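You operate a simulated robot arm through the tools that you are given. There is no shell and no other tool.

Carry out the task below with a simulated two-armed robot. There is one attempt and no reset: what you move stays moved.

JOB
Shut and lock the window, wipe the sill and let the blind halfway down.
Fine: wipe the water marks off with the green cloth and put it back. What is to be rubbed or washed off counts as gone when no trace of it is left.

The check looks at the end state, three seconds after you hand in, the way a careful person would. Anything else that was tipped, shoved, dropped, spilled or broken makes it a failure. Flat cloth is picked up by pressing the open fingertips on it (5 to 10 N) and closing them slowly along it; thin cloth reads only 2 to 8 mm in the jaws.

ROBOT AND FRAMES
Two 7-joint arms with two-finger parallel grippers on one trunk that stands fixed in place. Base frame: the origin is at the foot of the trunk, x ahead of it, y to its left, z up; the work surface is at about z = 730. Units: mm, rad, N and s.
The left shoulder is at [34, 182, 1221], the right one opposite. With the tool pointing down near the work surface each hand reaches from about 100 to 660 mm from the base axis, measured 20 degrees to its own side. Payload 3.91 kg a hand.
The TCP of each hand is the grasp point between the finger pads, 30 mm short of the fingertips. In the tool frame z runs along the fingers and y along their closing line. Largest opening 110 mm; finger width 20, thickness 10; the body of the gripper, 48 by 112 mm, starts 55 mm behind the TCP.
Orientation is that of the tool frame in the base frame, as a unit quaternion [w, x, y, z]. With the fingers straight down and closing along the base's y, the tool's x points along the base's -x, its y along +y and its z along -z.

CONTROLS
- The arms move only by the tool step_arm. It takes "left_increments", "right_increments" or both (then of equal length, played together; a hand with none holds still); each is a list of rows, each a list of 7 numbers: the turn, a rotation vector about the base's x, y, z in rad, then the shift along the base's x, y, z in mm, then the gripper command, from -1 (fully open) to 1 (shut), values between in proportion. In form: [[rx, ry, rz, x, y, z, gripper], ...]. A call has 1 to 20 rows; each row shifts and turns the commanded pose from where the row before left it. Rows are played at 5 a second. More than 50 mm and 0.15 rad between two rows, or a gripper value outside its range, and nothing of the call is played. A pose out of reach is approached as far as the arm can. The call stops where the force on the tool passes 90 N (or 10 N more than at its start, if that is more) or the arm is blocked; 0.2 s more then pass. The fingers move at their own pace (about 72 mm/s each) and stop on an object; they squeeze with about 21 N. The grip force told is the motor's: it shows also when the fingers shut on nothing. Time passes only in rows, and 0.2 s behind the last, so rows that do not move let the fingers close. It gives the time, the measured TCP pose, the force on the tool (base axes), the opening and the grip force at its end, in the units of the frame above (readings bear some noise), with the torque about the TCP (base axes, N m) and any sound that the robot's microphone picked up, and new pictures: "pictures" is both (left out), scene, wrist or none (wrist: the cameras of the hands that moved).
- Cameras (640 x 400 px; columns grow to the right, rows downward): "scene" is now at [137.8, -45.4, 1469.4]; the picture's right is [-0.52, -0.86, 0.00], its down [-0.06, 0.03, -1.00] and it looks along [0.85, -0.51, -0.06] (base axes); focal length 214 px, centre (320, 200). "left" rides on the left gripper at [73, -17, -103] in its tool frame; the picture's right is [0.23, 0.97, 0.00], its down [-0.76, 0.18, -0.62] and it looks along [-0.61, 0.14, 0.78] (tool axes); focal length 222 px, centre (320, 200). "right" rides on the right gripper at [72, 17, -103] in its tool frame; the picture's right is [-0.23, 0.97, 0.00], its down [-0.76, -0.18, -0.62] and it looks along [-0.61, -0.14, 0.78] (tool axes); focal length 222 px, centre (320, 200). There is no depth. A picture from a camera that has moved, and an enlarged one, comes with that camera's place and axes in the base frame and with its lens.
- raise_lower(by): moves the trunk up (or, below 0, down) by that many mm; the arms and the scene camera ride with it, the base frame stays. It gives what a move gives, with no picture.
- turn_head(pan, tilt): turns the head with the scene camera to pan (to the left, within 1.396 rad either way) and tilt (down, from -0.506 to 1.204), counted from straight ahead of the robot (the tilt from the chest, where the trunk bows). It gives what a move gives, and a new picture of the scene camera.
- inspect(camera, box): a new picture of the part [left, top, right, bottom] of that camera's present view, enlarged. No time passes.
- finish_job(): hands the job in; it is judged then, once.

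Places have to be worked out from the pictures, the camera data and where the tool is seen. Open the grippers and draw the arms clear of the work before you hand the job in, unless the task says otherwise.

The tools are called after ">>>" as a command line: name --argument value ..., lists and objects as JSON in quotes. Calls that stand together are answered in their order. step_arm: Moves the arms, as the interface text tells. Its arguments: {"type":"object","properties":{"left_increments":{"type":"array"},"right_increments":{"type":"array"},"pictures":{"type":"string","enum":["both","scene","wrist","none"]}},"required":[]} The other tools are called the same way: raise_lower (by) moves the trunk up or down; turn_head (pan, tilt) turns the head that bears the scene camera; inspect (camera, box) takes an enlarged picture of a part of a camera's view; finish_job () hands the job in.

At the start:

```text
t: 0.0
left_tcp_pos: [295.2, -53.5, 1462.4]
left_tcp_rot: [0.0, 0.0, 1.0, -0.001]
left_ft_force: [1.2, -0.2, 0.0]
left_moment: [0.0, 0.02, -0.02]
left_grip_width: 109.9
left_grip_force: 0.0
right_tcp_pos: [245.5, -354.8, 1430.3]
right_tcp_rot: [0.0, -0.001, 1.0, 0.001]
right_ft_force: [-0.1, -0.9, -0.5]
right_moment: [0.02, -0.01, 0.0]
right_grip_width: 110.0
right_grip_force: 0.1
trunk travel left (down, up): [-475.0, 39.0]
head pan, tilt (commanded): [-0.571, 0.119]
```

scene: 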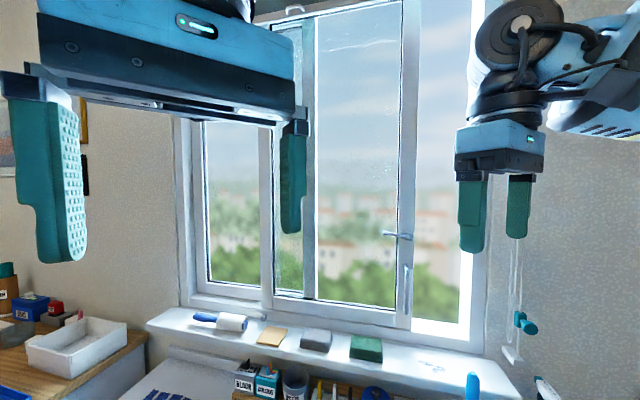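
right: 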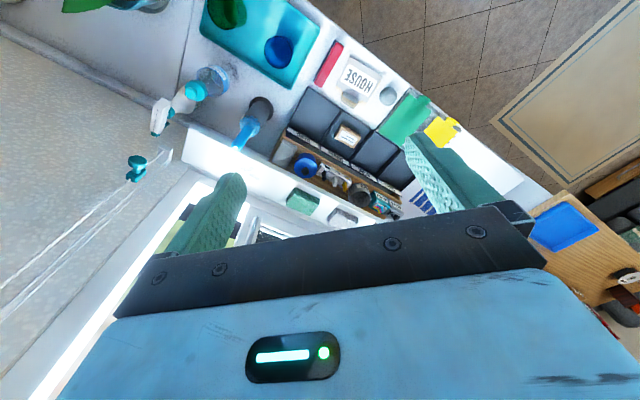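
left: 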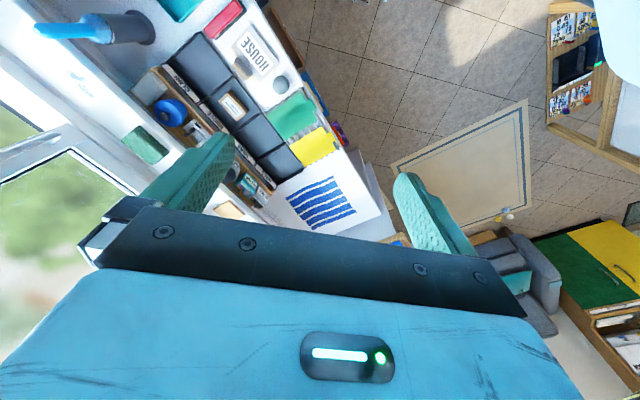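

The first pictures show a sliding window in front-right with a handle, a blind cord at its right side, a sill with several blocks and a work surface with cloths. I look closer before moving anything.

>>> inspect --camera "scene" --box '[140, 280, 540, 400]'

>>> inspect --camera "scene" --box '[340, 200, 560, 400]'

>>> inspect --camera "right" --box '[100, 0, 520, 260]'

>>> turn_head --pan -0.571 --tilt 0.7

```text
1.60 times, centred on (340, 340) of scene
camera zoom: at [137.8, -45.4, 1469.4], right [-0.52, -0.86, 0.0], down [-0.06, 0.03, -1.0], along [0.85, -0.51, -0.06], focal length 343 px, centre (288, -24)
```

zoom: 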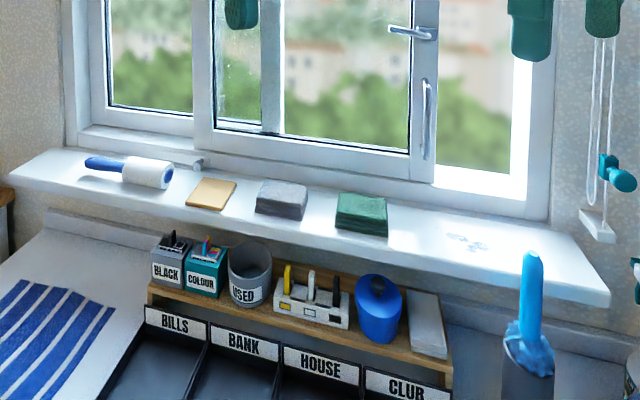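

```text
2.00 times, centred on (450, 300) of scene
camera zoom: at [137.8, -45.4, 1469.4], right [-0.52, -0.86, 0.0], down [-0.06, 0.03, -1.0], along [0.85, -0.51, -0.06], focal length 429 px, centre (60, 0)
```

zoom: 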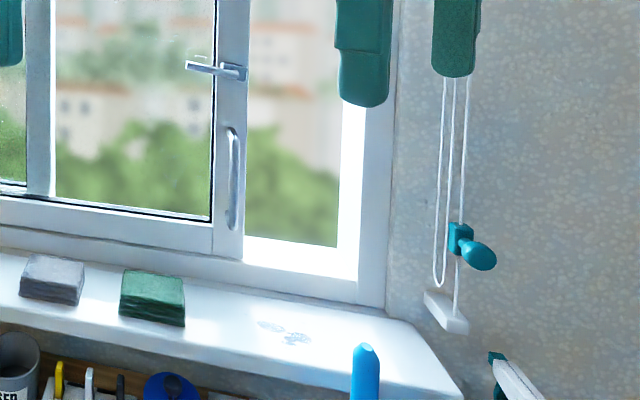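

```text
1.52 times, centred on (310, 130) of right
camera zoom: at [173.5, -338.1, 1534.7], right [0.23, 0.97, 0.0], down [0.76, -0.18, 0.62], along [0.61, -0.14, -0.78], focal length 338 px, centre (335, 307)
```

zoom: 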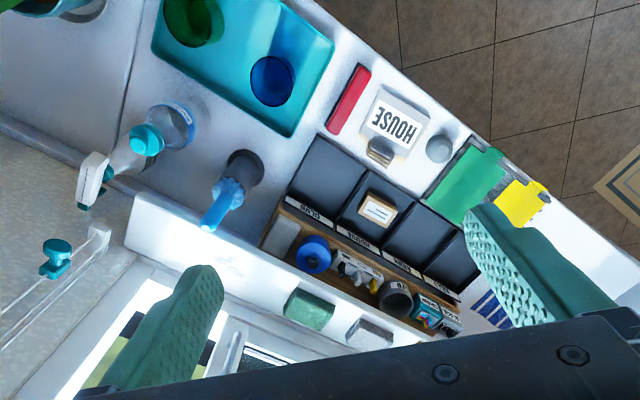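

```text
t: 1.0
left_tcp_pos: [296.6, -53.2, 1460.4]
left_tcp_rot: [-0.002, -0.001, 1.0, -0.002]
left_ft_force: [-0.7, 0.0, 0.6]
left_moment: [-0.03, -0.01, -0.01]
left_grip_width: 110.2
left_grip_force: 0.1
right_tcp_pos: [246.1, -355.5, 1429.1]
right_tcp_rot: [0.0, 0.0, 1.0, 0.0]
right_ft_force: [-1.0, 0.4, 0.7]
right_moment: [0.01, -0.02, -0.04]
right_grip_width: 110.0
right_grip_force: 0.1
trunk travel left (down, up): [-475.0, 39.0]
head pan, tilt (commanded): [-0.571, 0.7]
camera scene: at [140.0, -43.2, 1465.9], right [-0.49, -0.87, 0.0], down [-0.09, 0.05, -0.99], along [0.87, -0.49, -0.1], focal length 214 px, centre (320, 200)
```

scene: 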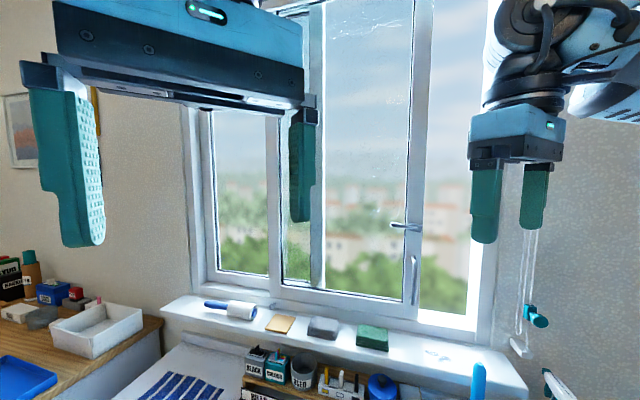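

The head seems to be still turning (tilt barely changed), so I repeat the command to get the settled view.

>>> turn_head --pan -0.571 --tilt 0.7

```text
t: 1.6
left_tcp_pos: [296.7, -52.0, 1460.5]
left_tcp_rot: [-0.002, -0.001, 1.0, -0.002]
left_ft_force: [0.2, 0.4, -0.1]
left_moment: [-0.01, 0.01, -0.01]
left_grip_width: 110.1
left_grip_force: 0.0
right_tcp_pos: [246.9, -355.2, 1429.6]
right_tcp_rot: [0.001, 0.0, 1.0, 0.0]
right_ft_force: [-0.8, 0.3, 0.5]
right_moment: [0.01, 0.02, 0.02]
right_grip_width: 110.0
right_grip_force: 0.0
trunk travel left (down, up): [-475.0, 39.0]
head pan, tilt (commanded): [-0.571, 0.7]
camera scene: at [139.9, -43.1, 1465.8], right [-0.49, -0.87, 0.0], down [-0.09, 0.05, -0.99], along [0.87, -0.48, -0.1], focal length 214 px, centre (320, 200)
```

scene: 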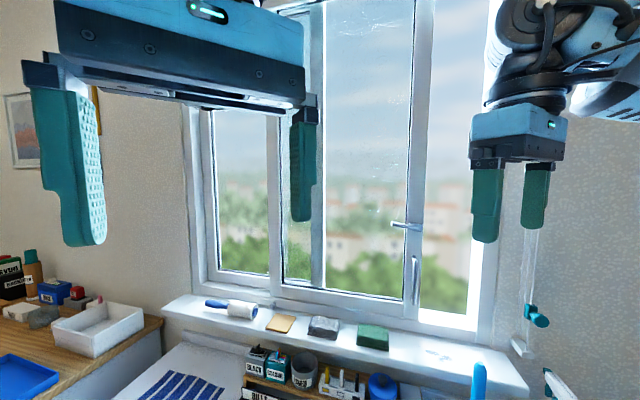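

The head tilt appears limited, perhaps because the left hand is in front of the head. I move the left hand away to its own side at a height free of everything, and look closer at the cloth candidates first.

>>> inspect --camera "left" --box '[130, 0, 380, 160]'

>>> inspect --camera "scene" --box '[190, 280, 470, 400]'

>>> step_arm --left_increments '[[0, 0, 0, 0, 30, 0, -1], [0, 0, 0, 0, 30, 0, -1], [0, 0, 0, 0, 30, -10, -1], [0, 0, 0, 0, 30, -10, -1], [0, 0, 0, 0, 30, -10, -1], [0, 0, 0, 0, 30, -10, -1], [0, 0, 0, 0, 30, -10, -1], [0, 0, 0, 0, 30, -10, -1], [0, 0, 0, 0, 30, -10, -1], [0, 0, 0, 0, 30, -10, -1]]' --pictures "both"

```text
2.50 times, centred on (255, 80) of left
camera zoom: at [223.9, -71.0, 1563.7], right [-0.23, 0.97, 0.0], down [0.76, 0.18, 0.62], along [0.6, 0.14, -0.79], focal length 555 px, centre (482, 500)
```

zoom: 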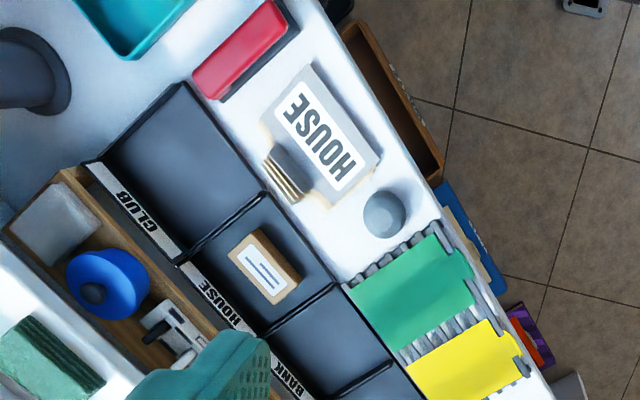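

```text
2.29 times, centred on (330, 340) of scene
camera zoom: at [139.9, -43.1, 1465.8], right [-0.49, -0.87, 0.0], down [-0.09, 0.05, -0.99], along [0.87, -0.48, -0.1], focal length 490 px, centre (297, -120)
```

zoom: 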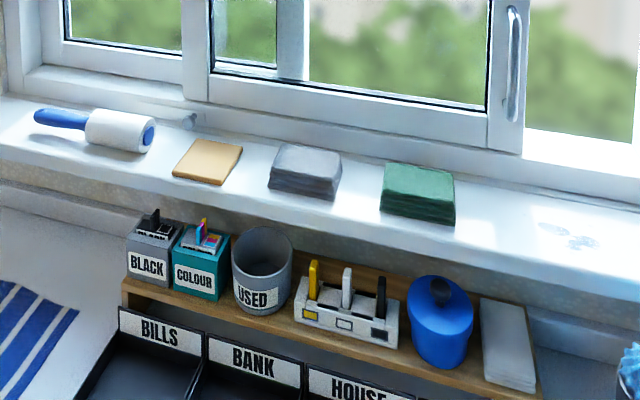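

```text
t: 3.8
left_tcp_pos: [293.1, 248.8, 1382.6]
left_tcp_rot: [0.001, 0.0, 1.0, -0.002]
left_ft_force: [-0.7, -0.2, -0.8]
left_moment: [-0.03, 0.04, 0.0]
left_grip_width: 109.9
left_grip_force: 0.2
right_tcp_pos: [245.2, -353.5, 1431.0]
right_tcp_rot: [0.001, 0.0, 1.0, 0.0]
right_ft_force: [0.2, 0.3, -0.2]
right_moment: [0.0, -0.04, 0.0]
right_grip_width: 110.2
right_grip_force: 0.0
trunk travel left (down, up): [-475.0, 39.0]
head pan, tilt (commanded): [-0.571, 0.7]
camera scene: at [130.9, -42.6, 1411.6], right [-0.54, -0.84, 0.0], down [-0.54, 0.35, -0.77], along [0.64, -0.41, -0.64], focal length 214 px, centre (320, 200)
camera left: at [220.6, 230.9, 1484.9], right [-0.23, 0.97, 0.0], down [0.76, 0.18, 0.62], along [0.61, 0.14, -0.78], focal length 222 px, centre (320, 200)
```

scene: 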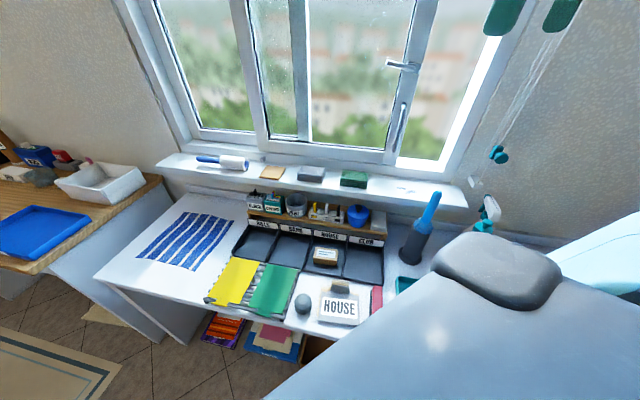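
left: 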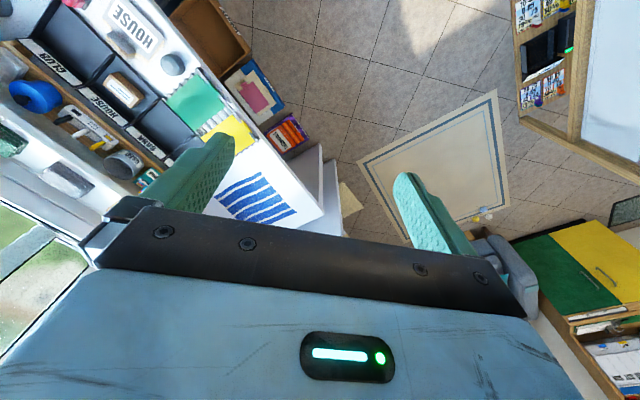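

The head now moves freely. I take enlarged views of the sill, the green items, and the blind cord.

>>> inspect --camera "scene" --box '[190, 140, 480, 220]'

>>> inspect --camera "scene" --box '[180, 230, 400, 340]'

>>> inspect --camera "scene" --box '[370, 40, 570, 240]'

>>> turn_head --pan -0.8 --tilt -0.3

```text
2.21 times, centred on (335, 180) of scene
camera zoom: at [130.9, -42.6, 1411.6], right [-0.54, -0.84, 0.0], down [-0.54, 0.35, -0.77], along [0.64, -0.41, -0.64], focal length 473 px, centre (287, 244)
```

zoom: 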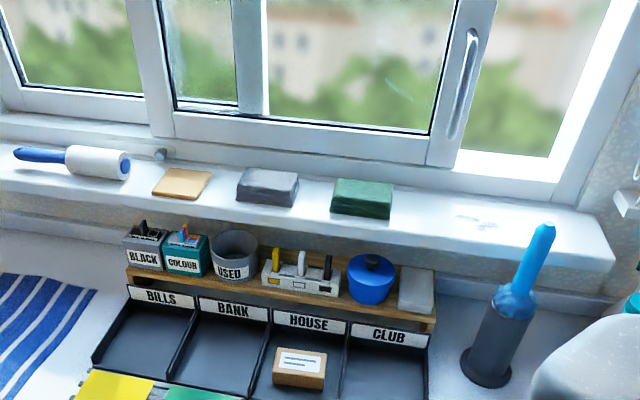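

```text
2.91 times, centred on (290, 285) of scene
camera zoom: at [130.9, -42.6, 1411.6], right [-0.54, -0.84, 0.0], down [-0.54, 0.35, -0.77], along [0.64, -0.41, -0.64], focal length 624 px, centre (407, -47)
```

zoom: 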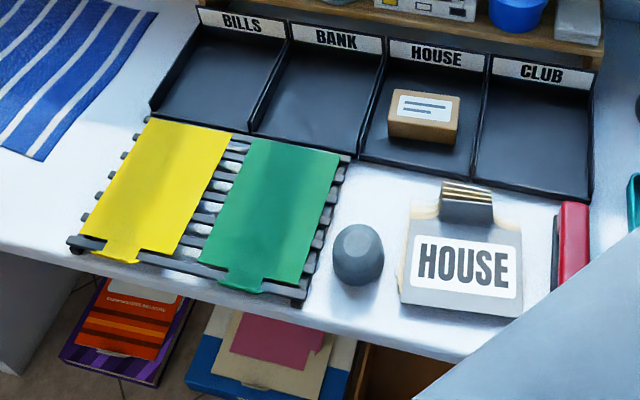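

```text
2.00 times, centred on (470, 140) of scene
camera zoom: at [130.9, -42.6, 1411.6], right [-0.54, -0.84, 0.0], down [-0.54, 0.35, -0.77], along [0.64, -0.41, -0.64], focal length 429 px, centre (20, 320)
```

zoom: 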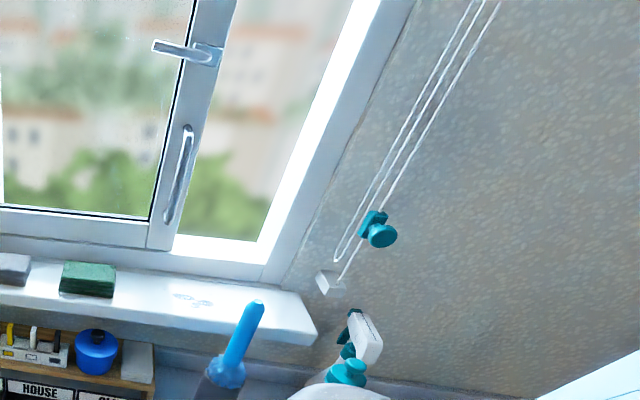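

```text
t: 5.1
left_tcp_pos: [293.9, 245.3, 1382.7]
left_tcp_rot: [0.0, -0.001, 1.0, -0.001]
left_ft_force: [0.1, 0.0, 0.7]
left_moment: [0.01, 0.01, -0.03]
left_grip_width: 110.2
left_grip_force: 0.0
right_tcp_pos: [246.3, -354.8, 1430.9]
right_tcp_rot: [0.0, 0.0, 1.0, 0.0]
right_ft_force: [-0.4, -0.3, 0.4]
right_moment: [0.0, 0.03, 0.01]
right_grip_width: 110.0
right_grip_force: 0.1
trunk travel left (down, up): [-475.0, 39.0]
head pan, tilt (commanded): [-0.799, -0.3]
camera scene: at [114.4, -54.7, 1500.6], right [-0.72, -0.7, 0.0], down [0.21, -0.21, -0.96], along [0.67, -0.68, 0.29], focal length 214 px, centre (320, 200)
```

scene: 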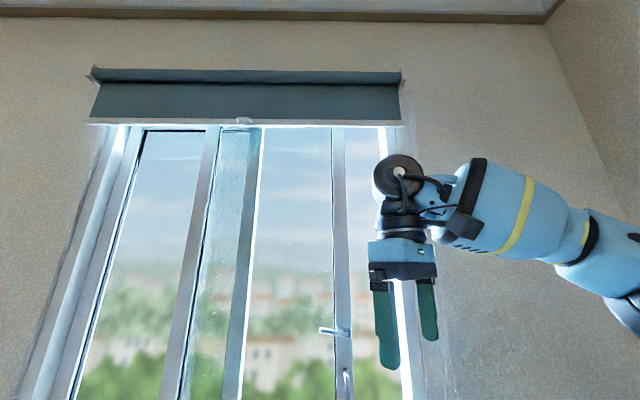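

The green/yellow items on the desk are folders; the folded green cloth is the one on the sill next to the grey one. The roller blind sits at the top; the wall runs about 45° to the base (into-wall direction ≈ [0.707,-0.707,0]). I move the right hand out of the line of sight to see the cords.

>>> step_arm --right_increments '[[0, 0, 0, 0, 20, -10, -1], [0, 0, 0, 10, 25, -20, -1], [0, 0, 0, 10, 25, -20, -1], [0, 0, 0, 10, 25, -20, -1], [0, 0, 0, 10, 25, -20, -1], [0, 0, 0, 10, 25, -20, -1], [0, 0, 0, 10, 25, -20, -1], [0, 0, 0, 10, 25, -20, -1]]' --pictures "none"

>>> turn_head --pan -1.1 --tilt 0.25

```text
t: 6.9
left_tcp_pos: [294.8, 248.6, 1381.8]
left_tcp_rot: [0.0, -0.001, 1.0, -0.003]
left_ft_force: [-0.2, -0.3, 0.2]
left_moment: [0.03, 0.0, 0.03]
left_grip_width: 109.9
left_grip_force: 0.0
right_tcp_pos: [316.3, -159.6, 1279.1]
right_tcp_rot: [0.0, 0.0, 1.0, 0.0]
right_ft_force: [-1.2, -0.1, 0.4]
right_moment: [-0.03, 0.02, -0.04]
right_grip_width: 110.0
right_grip_force: 0.0
trunk travel left (down, up): [-475.0, 39.0]
head pan, tilt (commanded): [-0.799, -0.3]
```

```text
t: 7.8
left_tcp_pos: [293.9, 245.3, 1382.2]
left_tcp_rot: [-0.001, -0.001, 1.0, -0.001]
left_ft_force: [0.3, 0.6, -0.3]
left_moment: [0.0, 0.0, -0.01]
left_grip_width: 110.1
left_grip_force: 0.0
right_tcp_pos: [315.5, -159.9, 1279.7]
right_tcp_rot: [0.0, 0.0, 1.0, 0.0]
right_ft_force: [0.2, 0.2, -0.5]
right_moment: [0.0, 0.02, -0.01]
right_grip_width: 109.9
right_grip_force: 0.0
trunk travel left (down, up): [-475.0, 39.0]
head pan, tilt (commanded): [-1.1, 0.25]
camera scene: at [102.1, -81.2, 1452.3], right [-0.89, -0.45, 0.0], down [-0.11, 0.22, -0.97], along [0.44, -0.86, -0.25], focal length 214 px, centre (320, 200)
```

scene: 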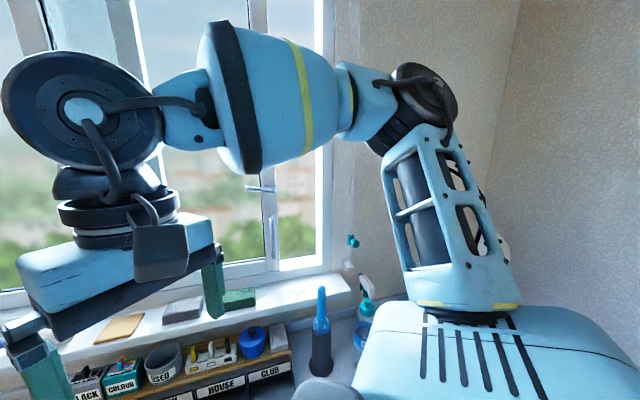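

The forearm still crosses part of the view, but the teal knob and cord are visible. I enlarge that part.

>>> inspect --camera "scene" --box '[240, 150, 400, 320]'

>>> turn_head --pan -1.0 --tilt -0.4

```text
2.35 times, centred on (320, 235) of scene
camera zoom: at [102.1, -81.2, 1452.3], right [-0.89, -0.45, 0.0], down [-0.11, 0.22, -0.97], along [0.44, -0.86, -0.25], focal length 505 px, centre (320, 118)
```

zoom: 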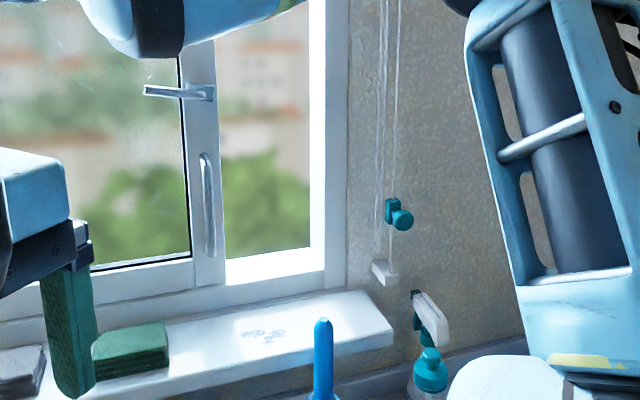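

```text
t: 8.9
left_tcp_pos: [294.7, 247.2, 1383.6]
left_tcp_rot: [0.0, -0.001, 1.0, 0.0]
left_ft_force: [0.2, 0.4, -0.2]
left_moment: [-0.01, 0.0, -0.01]
left_grip_width: 110.0
left_grip_force: 0.0
right_tcp_pos: [315.2, -161.3, 1281.1]
right_tcp_rot: [0.001, 0.0, 1.0, -0.001]
right_ft_force: [-0.2, 0.1, 0.2]
right_moment: [0.01, 0.01, 0.02]
right_grip_width: 110.0
right_grip_force: 0.1
trunk travel left (down, up): [-475.0, 39.0]
head pan, tilt (commanded): [-1.0, -0.4]
camera scene: at [99.1, -59.8, 1508.2], right [-0.84, -0.54, 0.0], down [0.21, -0.33, -0.92], along [0.5, -0.78, 0.39], focal length 214 px, centre (320, 200)
```

scene: 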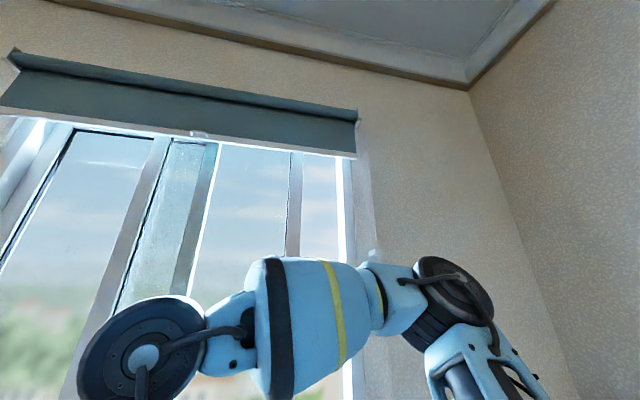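

The cord runs from a guide near z≈1610 down to a small bracket near z≈1030, with a teal knob on it. I now yaw the right hand to face the window wall while moving it to free space in front of the window, to get close wrist pictures.

>>> step_arm --right_increments '[[0, 0, -0.131, 22, -32, -10, -1], [0, 0, -0.131, 22, -32, -10, -1], [0, 0, -0.131, 22, -32, -10, -1], [0, 0, -0.131, 22, -32, -10, -1], [0, 0, -0.131, 22, -32, -10, -1], [0, 0, -0.131, 22, -32, -10, -1], [0, 0, 0, 0, 0, 0, -1]]' --pictures "both"

>>> turn_head --pan -0.7 --tilt 0.2

```text
t: 10.5
left_tcp_pos: [293.9, 247.6, 1382.1]
left_tcp_rot: [0.001, -0.001, 1.0, -0.001]
left_ft_force: [-0.2, -1.1, -0.3]
left_moment: [-0.02, 0.01, -0.01]
left_grip_width: 110.2
left_grip_force: 0.0
right_tcp_pos: [448.6, -350.7, 1221.0]
right_tcp_rot: [0.001, 0.383, 0.924, 0.0]
right_ft_force: [0.5, 0.7, -0.5]
right_moment: [0.01, -0.04, 0.0]
right_grip_width: 110.1
right_grip_force: 0.0
trunk travel left (down, up): [-475.0, 39.0]
head pan, tilt (commanded): [-1.0, -0.4]
camera scene: at [98.4, -59.2, 1508.4], right [-0.84, -0.54, 0.0], down [0.21, -0.33, -0.92], along [0.5, -0.78, 0.39], focal length 214 px, centre (320, 200)
camera right: at [409.7, -287.8, 1325.4], right [0.85, 0.53, 0.0], down [0.41, -0.66, 0.62], along [0.33, -0.53, -0.78], focal length 222 px, centre (320, 200)
```

scene: 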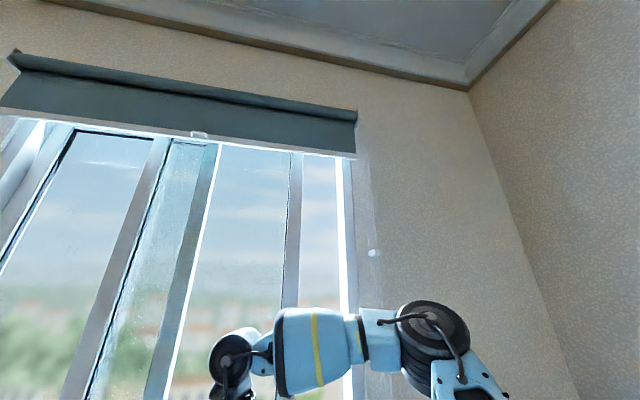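
right: 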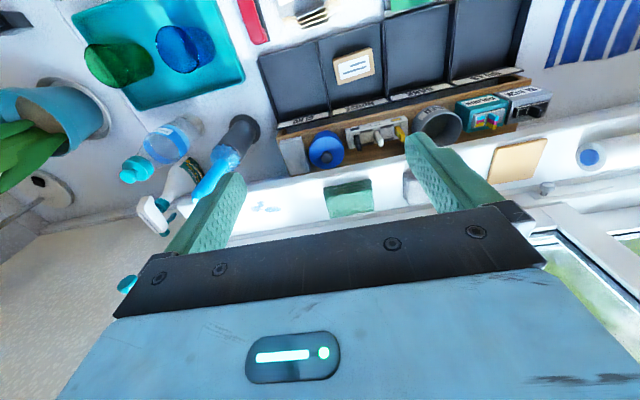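

```text
t: 11.5
left_tcp_pos: [294.2, 246.6, 1382.7]
left_tcp_rot: [0.0, -0.001, 1.0, -0.002]
left_ft_force: [-0.3, -0.4, 0.1]
left_moment: [0.01, 0.01, -0.04]
left_grip_width: 110.1
left_grip_force: 0.1
right_tcp_pos: [448.5, -351.1, 1221.0]
right_tcp_rot: [-0.001, 0.383, 0.924, 0.0]
right_ft_force: [-0.2, -0.3, -0.6]
right_moment: [-0.03, -0.01, -0.02]
right_grip_width: 110.2
right_grip_force: 0.0
trunk travel left (down, up): [-475.0, 39.0]
head pan, tilt (commanded): [-0.7, 0.201]
camera scene: at [130.6, -58.1, 1456.9], right [-0.64, -0.76, 0.0], down [-0.15, 0.13, -0.98], along [0.75, -0.63, -0.2], focal length 214 px, centre (320, 200)
```

scene: 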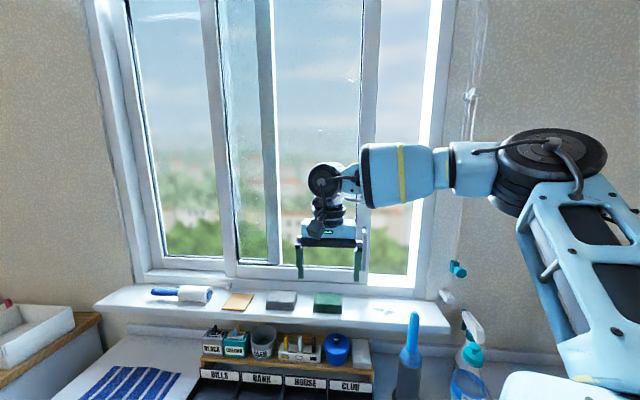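

A white guide is visible on the cord at about (470,95) in this view. I enlarge the cord region and the window hardware from this clear viewpoint.

>>> inspect --camera "scene" --box '[420, 0, 520, 160]'

>>> inspect --camera "scene" --box '[400, 180, 520, 320]'

>>> inspect --camera "right" --box '[100, 140, 440, 300]'

```text
2.50 times, centred on (470, 80) of scene
camera zoom: at [130.6, -58.1, 1456.9], right [-0.64, -0.76, 0.0], down [-0.15, 0.13, -0.98], along [0.75, -0.63, -0.2], focal length 536 px, centre (-55, 500)
```

zoom: 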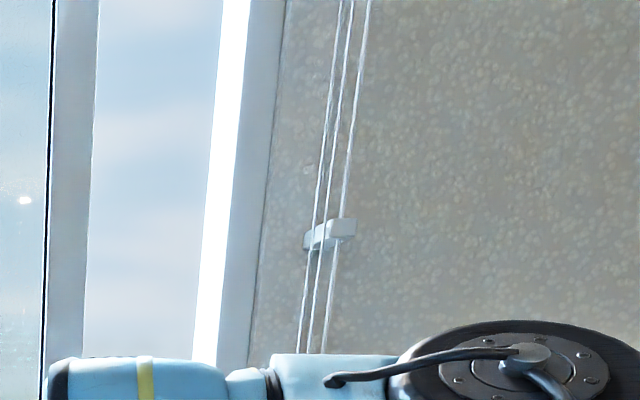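

```text
2.86 times, centred on (460, 250) of scene
camera zoom: at [130.6, -58.1, 1456.9], right [-0.64, -0.76, 0.0], down [-0.15, 0.13, -0.98], along [0.75, -0.63, -0.2], focal length 613 px, centre (-80, 57)
```

zoom: 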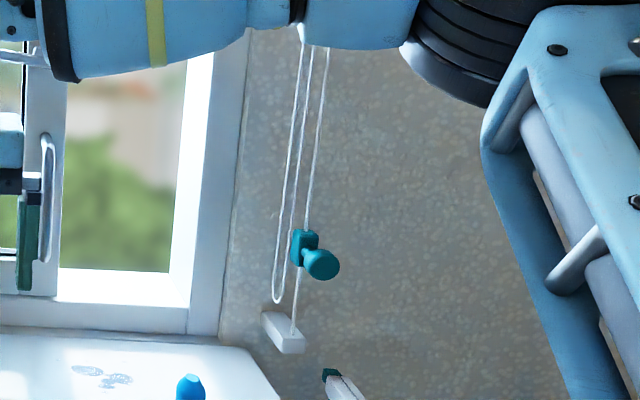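

```text
1.88 times, centred on (270, 220) of right
camera zoom: at [409.8, -287.7, 1325.3], right [0.85, 0.53, 0.0], down [0.41, -0.66, 0.62], along [0.33, -0.53, -0.78], focal length 418 px, centre (414, 162)
```

zoom: 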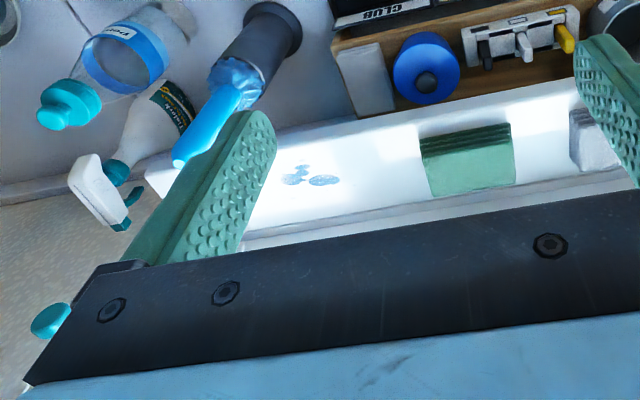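

The guide cord with the teal knob runs between two white brackets and the blind's cord loop hangs beside it. Now I pitch the right hand so its fingers point at the window, in free space.

>>> step_arm --right_increments '[[-0.101, -0.101, 0, 0, 0, 0, -1], [-0.101, -0.101, 0, 0, 0, 0, -1], [-0.101, -0.101, 0, 0, 0, 0, -1], [-0.101, -0.101, 0, 0, 0, 0, -1], [-0.101, -0.101, 0, 0, 0, 0, -1], [-0.101, -0.101, 0, 0, 0, 0, -1], [-0.101, -0.101, 0, 0, 0, 0, -1], [-0.101, -0.101, 0, 0, 0, 0, -1], [0, 0, 0, 0, 0, 0, -1]]' --pictures "both"

```text
t: 13.5
left_tcp_pos: [293.9, 246.8, 1382.7]
left_tcp_rot: [-0.001, 0.0, 1.0, -0.001]
left_ft_force: [0.2, -0.6, 0.4]
left_moment: [-0.01, 0.0, -0.01]
left_grip_width: 109.9
left_grip_force: 0.0
right_tcp_pos: [447.8, -352.3, 1220.3]
right_tcp_rot: [0.501, 0.322, 0.776, -0.206]
right_ft_force: [-0.3, -0.6, -0.1]
right_moment: [-0.01, -0.01, -0.01]
right_grip_width: 110.0
right_grip_force: 0.0
trunk travel left (down, up): [-475.0, 39.0]
head pan, tilt (commanded): [-0.7, 0.201]
camera scene: at [130.4, -58.3, 1456.8], right [-0.64, -0.76, 0.0], down [-0.15, 0.13, -0.98], along [0.75, -0.63, -0.2], focal length 214 px, centre (320, 200)
camera right: at [372.3, -251.9, 1198.4], right [0.75, 0.62, 0.21], down [-0.31, 0.05, 0.95], along [0.58, -0.78, 0.23], focal length 222 px, centre (320, 200)
```

scene: 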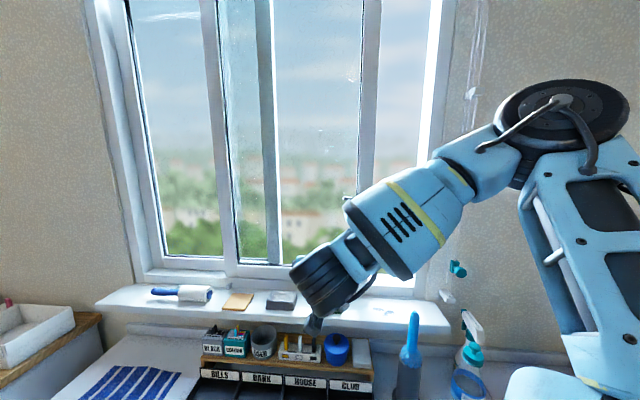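
right: 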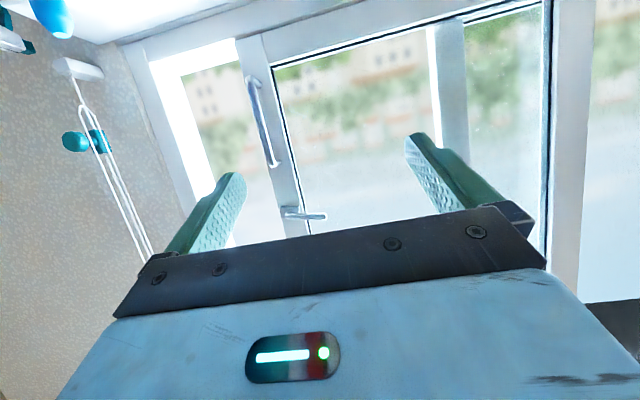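

The upside-down wrist picture fixes the hardware: pull handle at about n≈845 (into wall), lever pivot about z≈1312, teal knob at about [338,-816,1105]. I level the fingers, close them and go to a spot left of the pull handle, still short of the window.

>>> step_arm --right_increments '[[-0.1009, -0.1009, 0, 11, -23, -9, 1], [-0.1009, -0.1009, 0, 11, -23, -9, 1], [-0.1009, -0.1009, 0, 11, -23, -9, 1], [0, 0, 0, 11, -23, -9, 1], [0, 0, 0, 11, -23, -9, 1], [0, 0, 0, 11, -23, -9, 1], [0, 0, 0, 11, -23, -9, 1], [0, 0, 0, 11, -23, -9, 1], [0, 0, 0, 0, 0, 0, 1]]' --pictures "both"

```text
t: 15.5
left_tcp_pos: [294.9, 246.4, 1381.6]
left_tcp_rot: [-0.001, 0.0, 1.0, -0.001]
left_ft_force: [-0.4, 0.6, 0.2]
left_moment: [0.01, -0.05, 0.02]
left_grip_width: 109.8
left_grip_force: 0.1
right_tcp_pos: [535.5, -535.7, 1148.8]
right_tcp_rot: [0.653, 0.271, 0.653, -0.271]
right_ft_force: [-0.3, -0.2, 0.6]
right_moment: [-0.01, 0.0, -0.02]
right_grip_width: 0.0
right_grip_force: 20.8
trunk travel left (down, up): [-475.0, 39.0]
head pan, tilt (commanded): [-0.7, 0.201]
camera scene: at [130.4, -57.8, 1456.9], right [-0.64, -0.76, 0.0], down [-0.15, 0.13, -0.98], along [0.75, -0.63, -0.2], focal length 214 px, centre (320, 200)
camera right: at [475.3, -451.2, 1077.6], right [0.69, 0.69, 0.23], down [-0.57, 0.32, 0.76], along [0.45, -0.65, 0.61], focal length 222 px, centre (320, 200)
```

scene: 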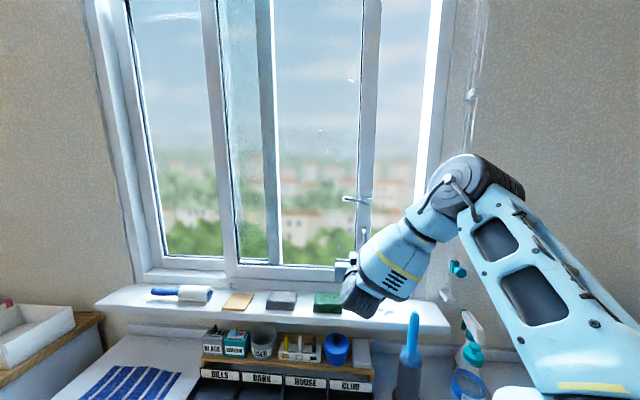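
right: 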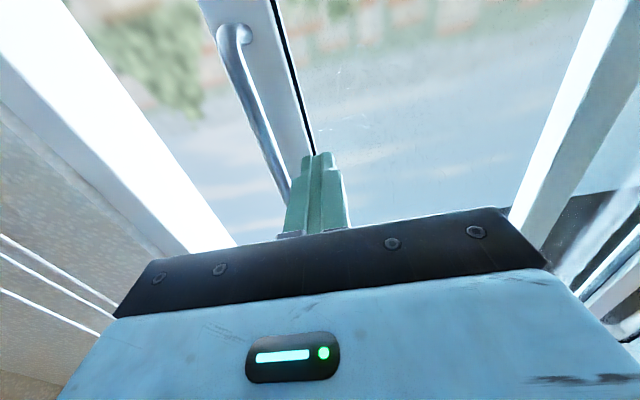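

The closed fingers sit just left of the pull handle bar (w≈-44 vs fingers at w≈0). I advance toward the glass side in small steps so the tips reach beside the bar, about 80 mm deeper.

>>> step_arm --right_increments '[[0, 0, 0, 10.6, -10.6, 0, 1], [0, 0, 0, 10.6, -10.6, 0, 1], [0, 0, 0, 10.6, -10.6, 0, 1], [0, 0, 0, 10.6, -10.6, 0, 1], [0, 0, 0, 7, -7, 0, 1], [0, 0, 0, 0, 0, 0, 1]]' --pictures "both"

```text
t: 16.9
left_tcp_pos: [293.8, 246.9, 1381.3]
left_tcp_rot: [0.0, -0.001, 1.0, -0.001]
left_ft_force: [-1.2, 0.3, 0.7]
left_moment: [0.02, 0.01, 0.0]
left_grip_width: 110.1
left_grip_force: 0.1
right_tcp_pos: [584.3, -584.7, 1147.9]
right_tcp_rot: [0.654, 0.271, 0.653, -0.271]
right_ft_force: [1.0, -0.4, -0.1]
right_moment: [0.0, 0.02, 0.01]
right_grip_width: 0.0
right_grip_force: 21.0
trunk travel left (down, up): [-475.0, 39.0]
head pan, tilt (commanded): [-0.7, 0.201]
camera scene: at [130.7, -58.1, 1456.8], right [-0.64, -0.76, 0.0], down [-0.15, 0.13, -0.98], along [0.75, -0.63, -0.2], focal length 214 px, centre (320, 200)
camera right: at [524.2, -500.3, 1077.1], right [0.69, 0.69, 0.23], down [-0.57, 0.32, 0.76], along [0.45, -0.65, 0.61], focal length 222 px, centre (320, 200)
```

scene: 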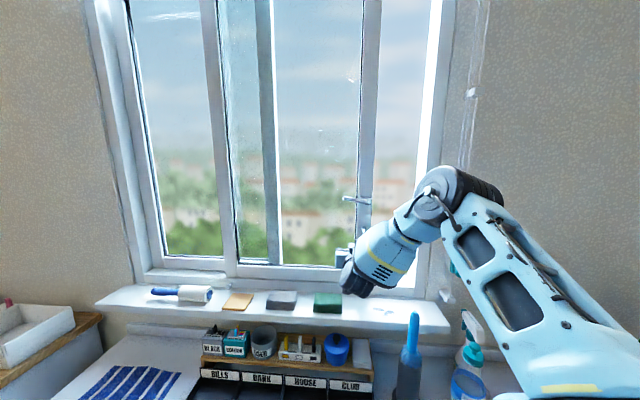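
right: 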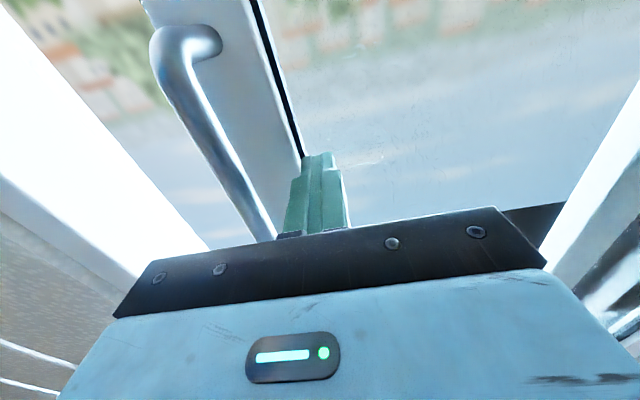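

The bar is at n≈825, w≈-41, level with the TCP; sash face about n≈862. I back off 6 mm for clearance and move right along the wall to contact and begin pushing.

>>> step_arm --right_increments '[[0, 0, 0, -4.2, 4.2, 0, 1], [0, 0, 0, -7, -7, 0, 1], [0, 0, 0, -7, -7, 0, 1], [0, 0, 0, -7, -7, 0, 1], [0, 0, 0, -7, -7, 0, 1], [0, 0, 0, -7, -7, 0, 1], [0, 0, 0, 0, 0, 0, 1]]' --pictures "both"

```text
t: 18.5
left_tcp_pos: [294.3, 246.2, 1382.8]
left_tcp_rot: [0.0, -0.001, 1.0, -0.001]
left_ft_force: [-0.4, 0.5, 0.2]
left_moment: [-0.01, -0.01, 0.01]
left_grip_width: 110.0
left_grip_force: 0.0
right_tcp_pos: [565.8, -594.8, 1148.2]
right_tcp_rot: [0.651, 0.275, 0.652, -0.274]
right_ft_force: [-0.1, -0.7, -0.2]
right_moment: [-0.01, 0.02, 0.04]
right_grip_width: 0.0
right_grip_force: 21.0
right hand out of reach, approached as far as the arm can: row 4, 5, 6
trunk travel left (down, up): [-475.0, 39.0]
head pan, tilt (commanded): [-0.7, 0.201]
camera scene: at [130.8, -58.2, 1456.8], right [-0.64, -0.76, 0.0], down [-0.15, 0.13, -0.98], along [0.75, -0.63, -0.2], focal length 214 px, centre (320, 200)
camera right: at [507.1, -508.8, 1077.8], right [0.7, 0.68, 0.23], down [-0.56, 0.32, 0.76], along [0.45, -0.66, 0.61], focal length 222 px, centre (320, 200)
```

scene: 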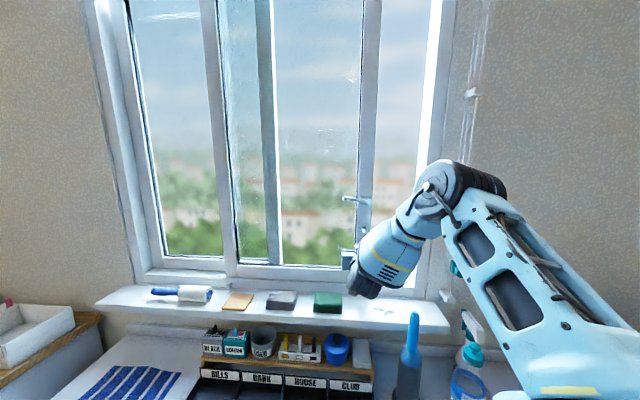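
right: 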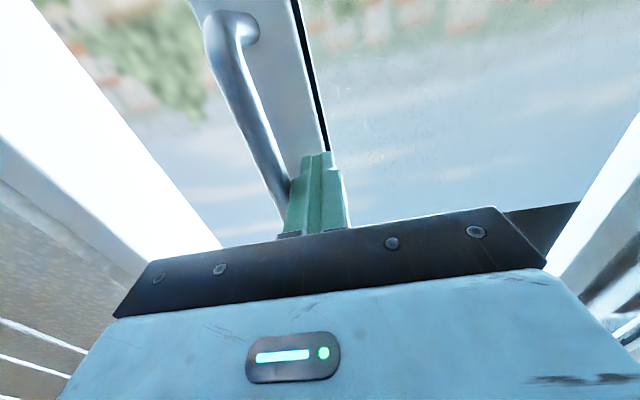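

The arm reports a reach limit when going right with level fingers (probably a wrist bend limit, since the elbow is high). I tilt the fingers down a bit about the TCP and try pushing right again.

>>> step_arm --right_increments '[[0.09, 0.09, 0, 0, 0, 0, 1], [0.09, 0.09, 0, 0, 0, 0, 1], [0.09, 0.09, 0, 0, 0, 0, 1], [0.09, 0.09, 0, 0, 0, 0, 1], [0, 0, 0, 0, 0, 0, 1]]' --pictures "wrist"

```text
t: 19.7
left_tcp_pos: [294.2, 246.5, 1381.7]
left_tcp_rot: [0.0, -0.001, 1.0, -0.002]
left_ft_force: [0.2, 0.3, -0.4]
left_moment: [-0.02, 0.02, -0.03]
left_grip_width: 109.8
left_grip_force: 0.0
right_tcp_pos: [567.7, -595.6, 1148.0]
right_tcp_rot: [0.467, 0.331, 0.797, -0.193]
right_ft_force: [0.8, -0.2, -0.4]
right_moment: [0.01, 0.0, -0.03]
right_grip_width: 0.1
right_grip_force: 21.1
trunk travel left (down, up): [-475.0, 39.0]
head pan, tilt (commanded): [-0.7, 0.201]
camera right: at [490.9, -494.0, 1136.8], right [0.77, 0.61, 0.2], down [-0.25, 0.0, 0.97], along [0.59, -0.79, 0.15], focal length 222 px, centre (320, 200)
```

right: 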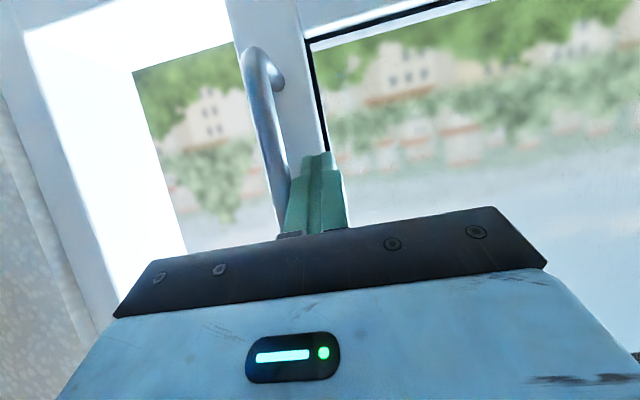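

With the fingers tilted down the pose is fully reached. I now push right in 10 mm rows and watch the force.

>>> step_arm --right_increments '[[0, 0, 0, -7, -7, 0, 1], [0, 0, 0, -7, -7, 0, 1], [0, 0, 0, -7, -7, 0, 1], [0, 0, 0, -7, -7, 0, 1], [0, 0, 0, -7, -7, 0, 1], [0, 0, 0, 0, 0, 0, 1]]' --pictures "both"

```text
t: 21.1
left_tcp_pos: [295.4, 247.2, 1380.7]
left_tcp_rot: [0.0, -0.001, 1.0, -0.001]
left_ft_force: [0.1, 0.7, -0.7]
left_moment: [0.0, -0.01, 0.03]
left_grip_width: 110.2
left_grip_force: 0.0
right_tcp_pos: [533.5, -630.0, 1148.3]
right_tcp_rot: [0.468, 0.331, 0.796, -0.195]
right_ft_force: [-0.8, -0.9, 0.3]
right_moment: [0.03, 0.02, -0.03]
right_grip_width: 0.0
right_grip_force: 20.4
trunk travel left (down, up): [-475.0, 39.0]
head pan, tilt (commanded): [-0.7, 0.201]
camera scene: at [131.2, -57.9, 1456.7], right [-0.64, -0.76, 0.0], down [-0.15, 0.13, -0.98], along [0.75, -0.63, -0.2], focal length 214 px, centre (320, 200)
camera right: at [456.0, -528.9, 1136.9], right [0.77, 0.61, 0.2], down [-0.25, 0.0, 0.97], along [0.59, -0.79, 0.15], focal length 222 px, centre (320, 200)
```

scene: 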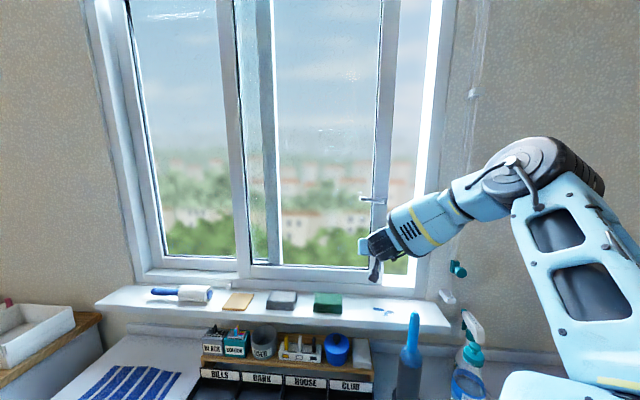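
right: 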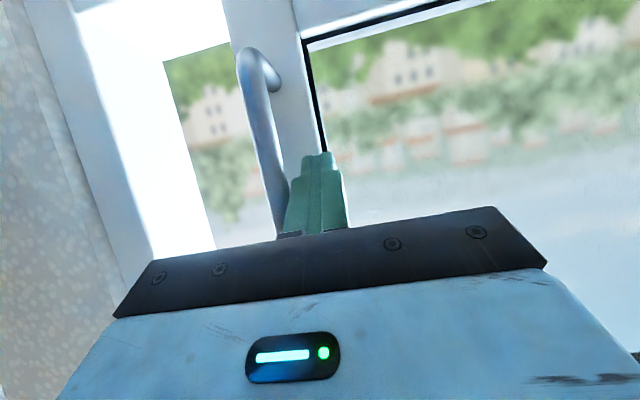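

The sash slides easily to the right with the handle (about 45 mm moved, almost no force). I continue pushing right in the same way.

>>> step_arm --right_increments '[[0, 0, 0, -7, -7, 0, 1], [0, 0, 0, -7, -7, 0, 1], [0, 0, 0, -7, -7, 0, 1], [0, 0, 0, -7, -7, 0, 1], [0, 0, 0, -7, -7, 0, 1], [0, 0, 0, -7, -7, 0, 1], [0, 0, 0, -7, -7, 0, 1], [0, 0, 0, 0, 0, 0, 1]]' --pictures "both"

```text
t: 22.9
left_tcp_pos: [294.2, 246.8, 1383.4]
left_tcp_rot: [0.0, -0.001, 1.0, -0.001]
left_ft_force: [-0.6, -0.2, 0.4]
left_moment: [-0.04, 0.03, 0.0]
left_grip_width: 109.9
left_grip_force: 0.0
right_tcp_pos: [484.0, -679.6, 1148.5]
right_tcp_rot: [0.469, 0.33, 0.796, -0.194]
right_ft_force: [-0.9, 0.0, -0.2]
right_moment: [-0.03, -0.02, 0.02]
right_grip_width: 0.0
right_grip_force: 20.6
trunk travel left (down, up): [-475.0, 39.0]
head pan, tilt (commanded): [-0.7, 0.201]
camera scene: at [131.0, -58.1, 1456.7], right [-0.64, -0.76, 0.0], down [-0.15, 0.13, -0.98], along [0.75, -0.63, -0.2], focal length 214 px, centre (320, 200)
camera right: at [407.2, -577.8, 1136.8], right [0.77, 0.61, 0.2], down [-0.25, 0.0, 0.97], along [0.59, -0.79, 0.15], focal length 222 px, centre (320, 200)
```

scene: 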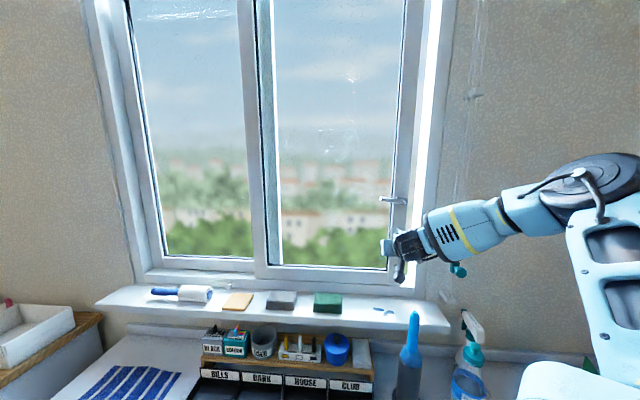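
right: 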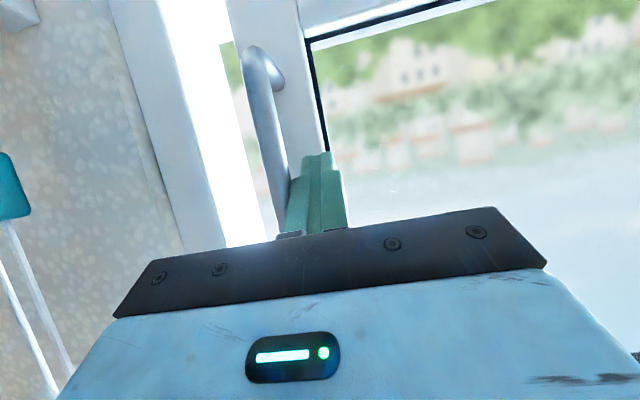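

The remaining gap is about 35–45 mm. I continue right with smaller rows until the force shows the stop.

>>> step_arm --right_increments '[[0, 0, 0, -5, -5, 0, 1], [0, 0, 0, -5, -5, 0, 1], [0, 0, 0, -5, -5, 0, 1], [0, 0, 0, -5, -5, 0, 1], [0, 0, 0, 0, 0, 0, 1]]' --pictures "both"

```text
t: 24.1
left_tcp_pos: [293.5, 247.2, 1382.0]
left_tcp_rot: [-0.001, -0.001, 1.0, -0.001]
left_ft_force: [-0.7, 0.3, 0.4]
left_moment: [-0.04, 0.01, 0.02]
left_grip_width: 109.9
left_grip_force: 0.0
right_tcp_pos: [463.7, -699.0, 1149.0]
right_tcp_rot: [0.468, 0.33, 0.797, -0.193]
right_ft_force: [0.1, -0.4, -0.2]
right_moment: [-0.02, 0.01, 0.0]
right_grip_width: 0.0
right_grip_force: 21.1
trunk travel left (down, up): [-475.0, 39.0]
head pan, tilt (commanded): [-0.7, 0.201]
camera scene: at [131.0, -58.1, 1456.7], right [-0.64, -0.76, 0.0], down [-0.15, 0.13, -0.98], along [0.75, -0.63, -0.2], focal length 214 px, centre (320, 200)
camera right: at [387.0, -598.0, 1136.5], right [0.77, 0.61, 0.2], down [-0.25, 0.0, 0.97], along [0.59, -0.79, 0.15], focal length 222 px, centre (320, 200)
```

scene: 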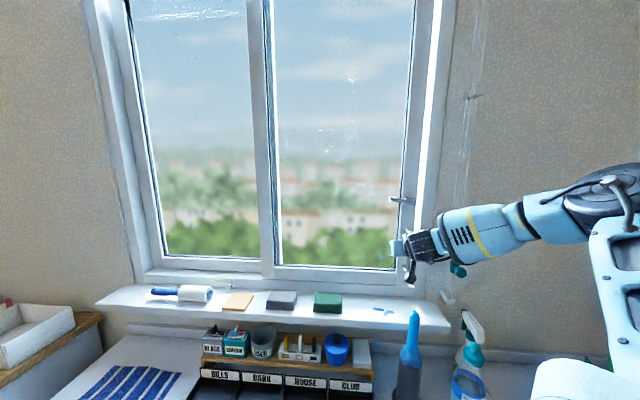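
right: 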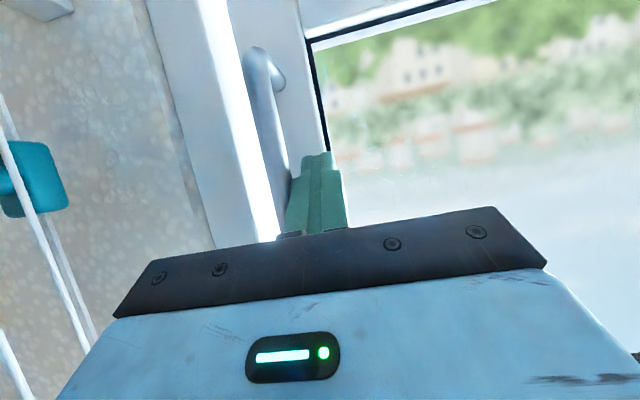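

A thin bright gap remains. I keep pushing right slowly.

>>> step_arm --right_increments '[[0, 0, 0, -4, -4, 0, 1], [0, 0, 0, -4, -4, 0, 1], [0, 0, 0, -4, -4, 0, 1], [0, 0, 0, 0, 0, 0, 1]]' --pictures "both"

```text
t: 25.1
left_tcp_pos: [295.5, 247.9, 1381.7]
left_tcp_rot: [0.0, -0.001, 1.0, 0.0]
left_ft_force: [0.3, -0.6, 0.0]
left_moment: [0.05, 0.02, -0.03]
left_grip_width: 110.2
left_grip_force: 0.0
right_tcp_pos: [453.2, -708.7, 1148.6]
right_tcp_rot: [0.467, 0.331, 0.797, -0.194]
right_ft_force: [4.0, 3.7, -1.3]
right_moment: [0.0, 0.02, 0.03]
right_grip_width: 0.0
right_grip_force: 21.0
trunk travel left (down, up): [-475.0, 39.0]
head pan, tilt (commanded): [-0.7, 0.201]
camera scene: at [131.5, -57.6, 1456.7], right [-0.64, -0.76, 0.0], down [-0.15, 0.13, -0.98], along [0.75, -0.63, -0.2], focal length 214 px, centre (320, 200)
camera right: at [375.7, -609.3, 1136.9], right [0.77, 0.61, 0.2], down [-0.25, 0.0, 0.97], along [0.59, -0.79, 0.15], focal length 222 px, centre (320, 200)
```

scene: 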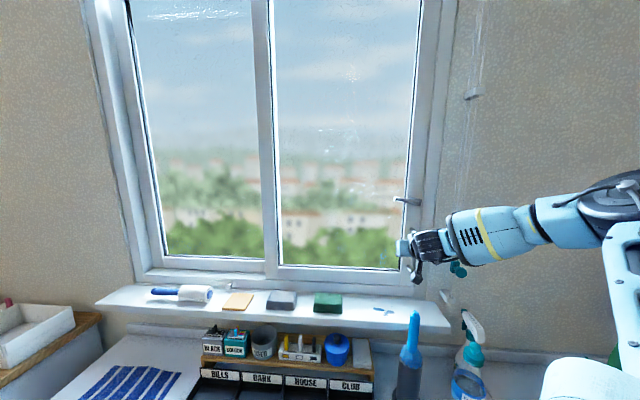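
right: 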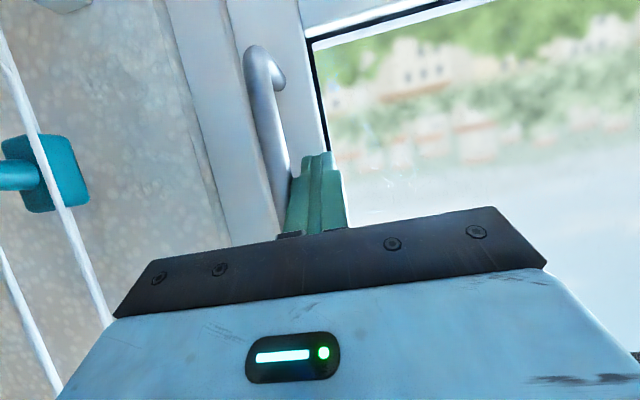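

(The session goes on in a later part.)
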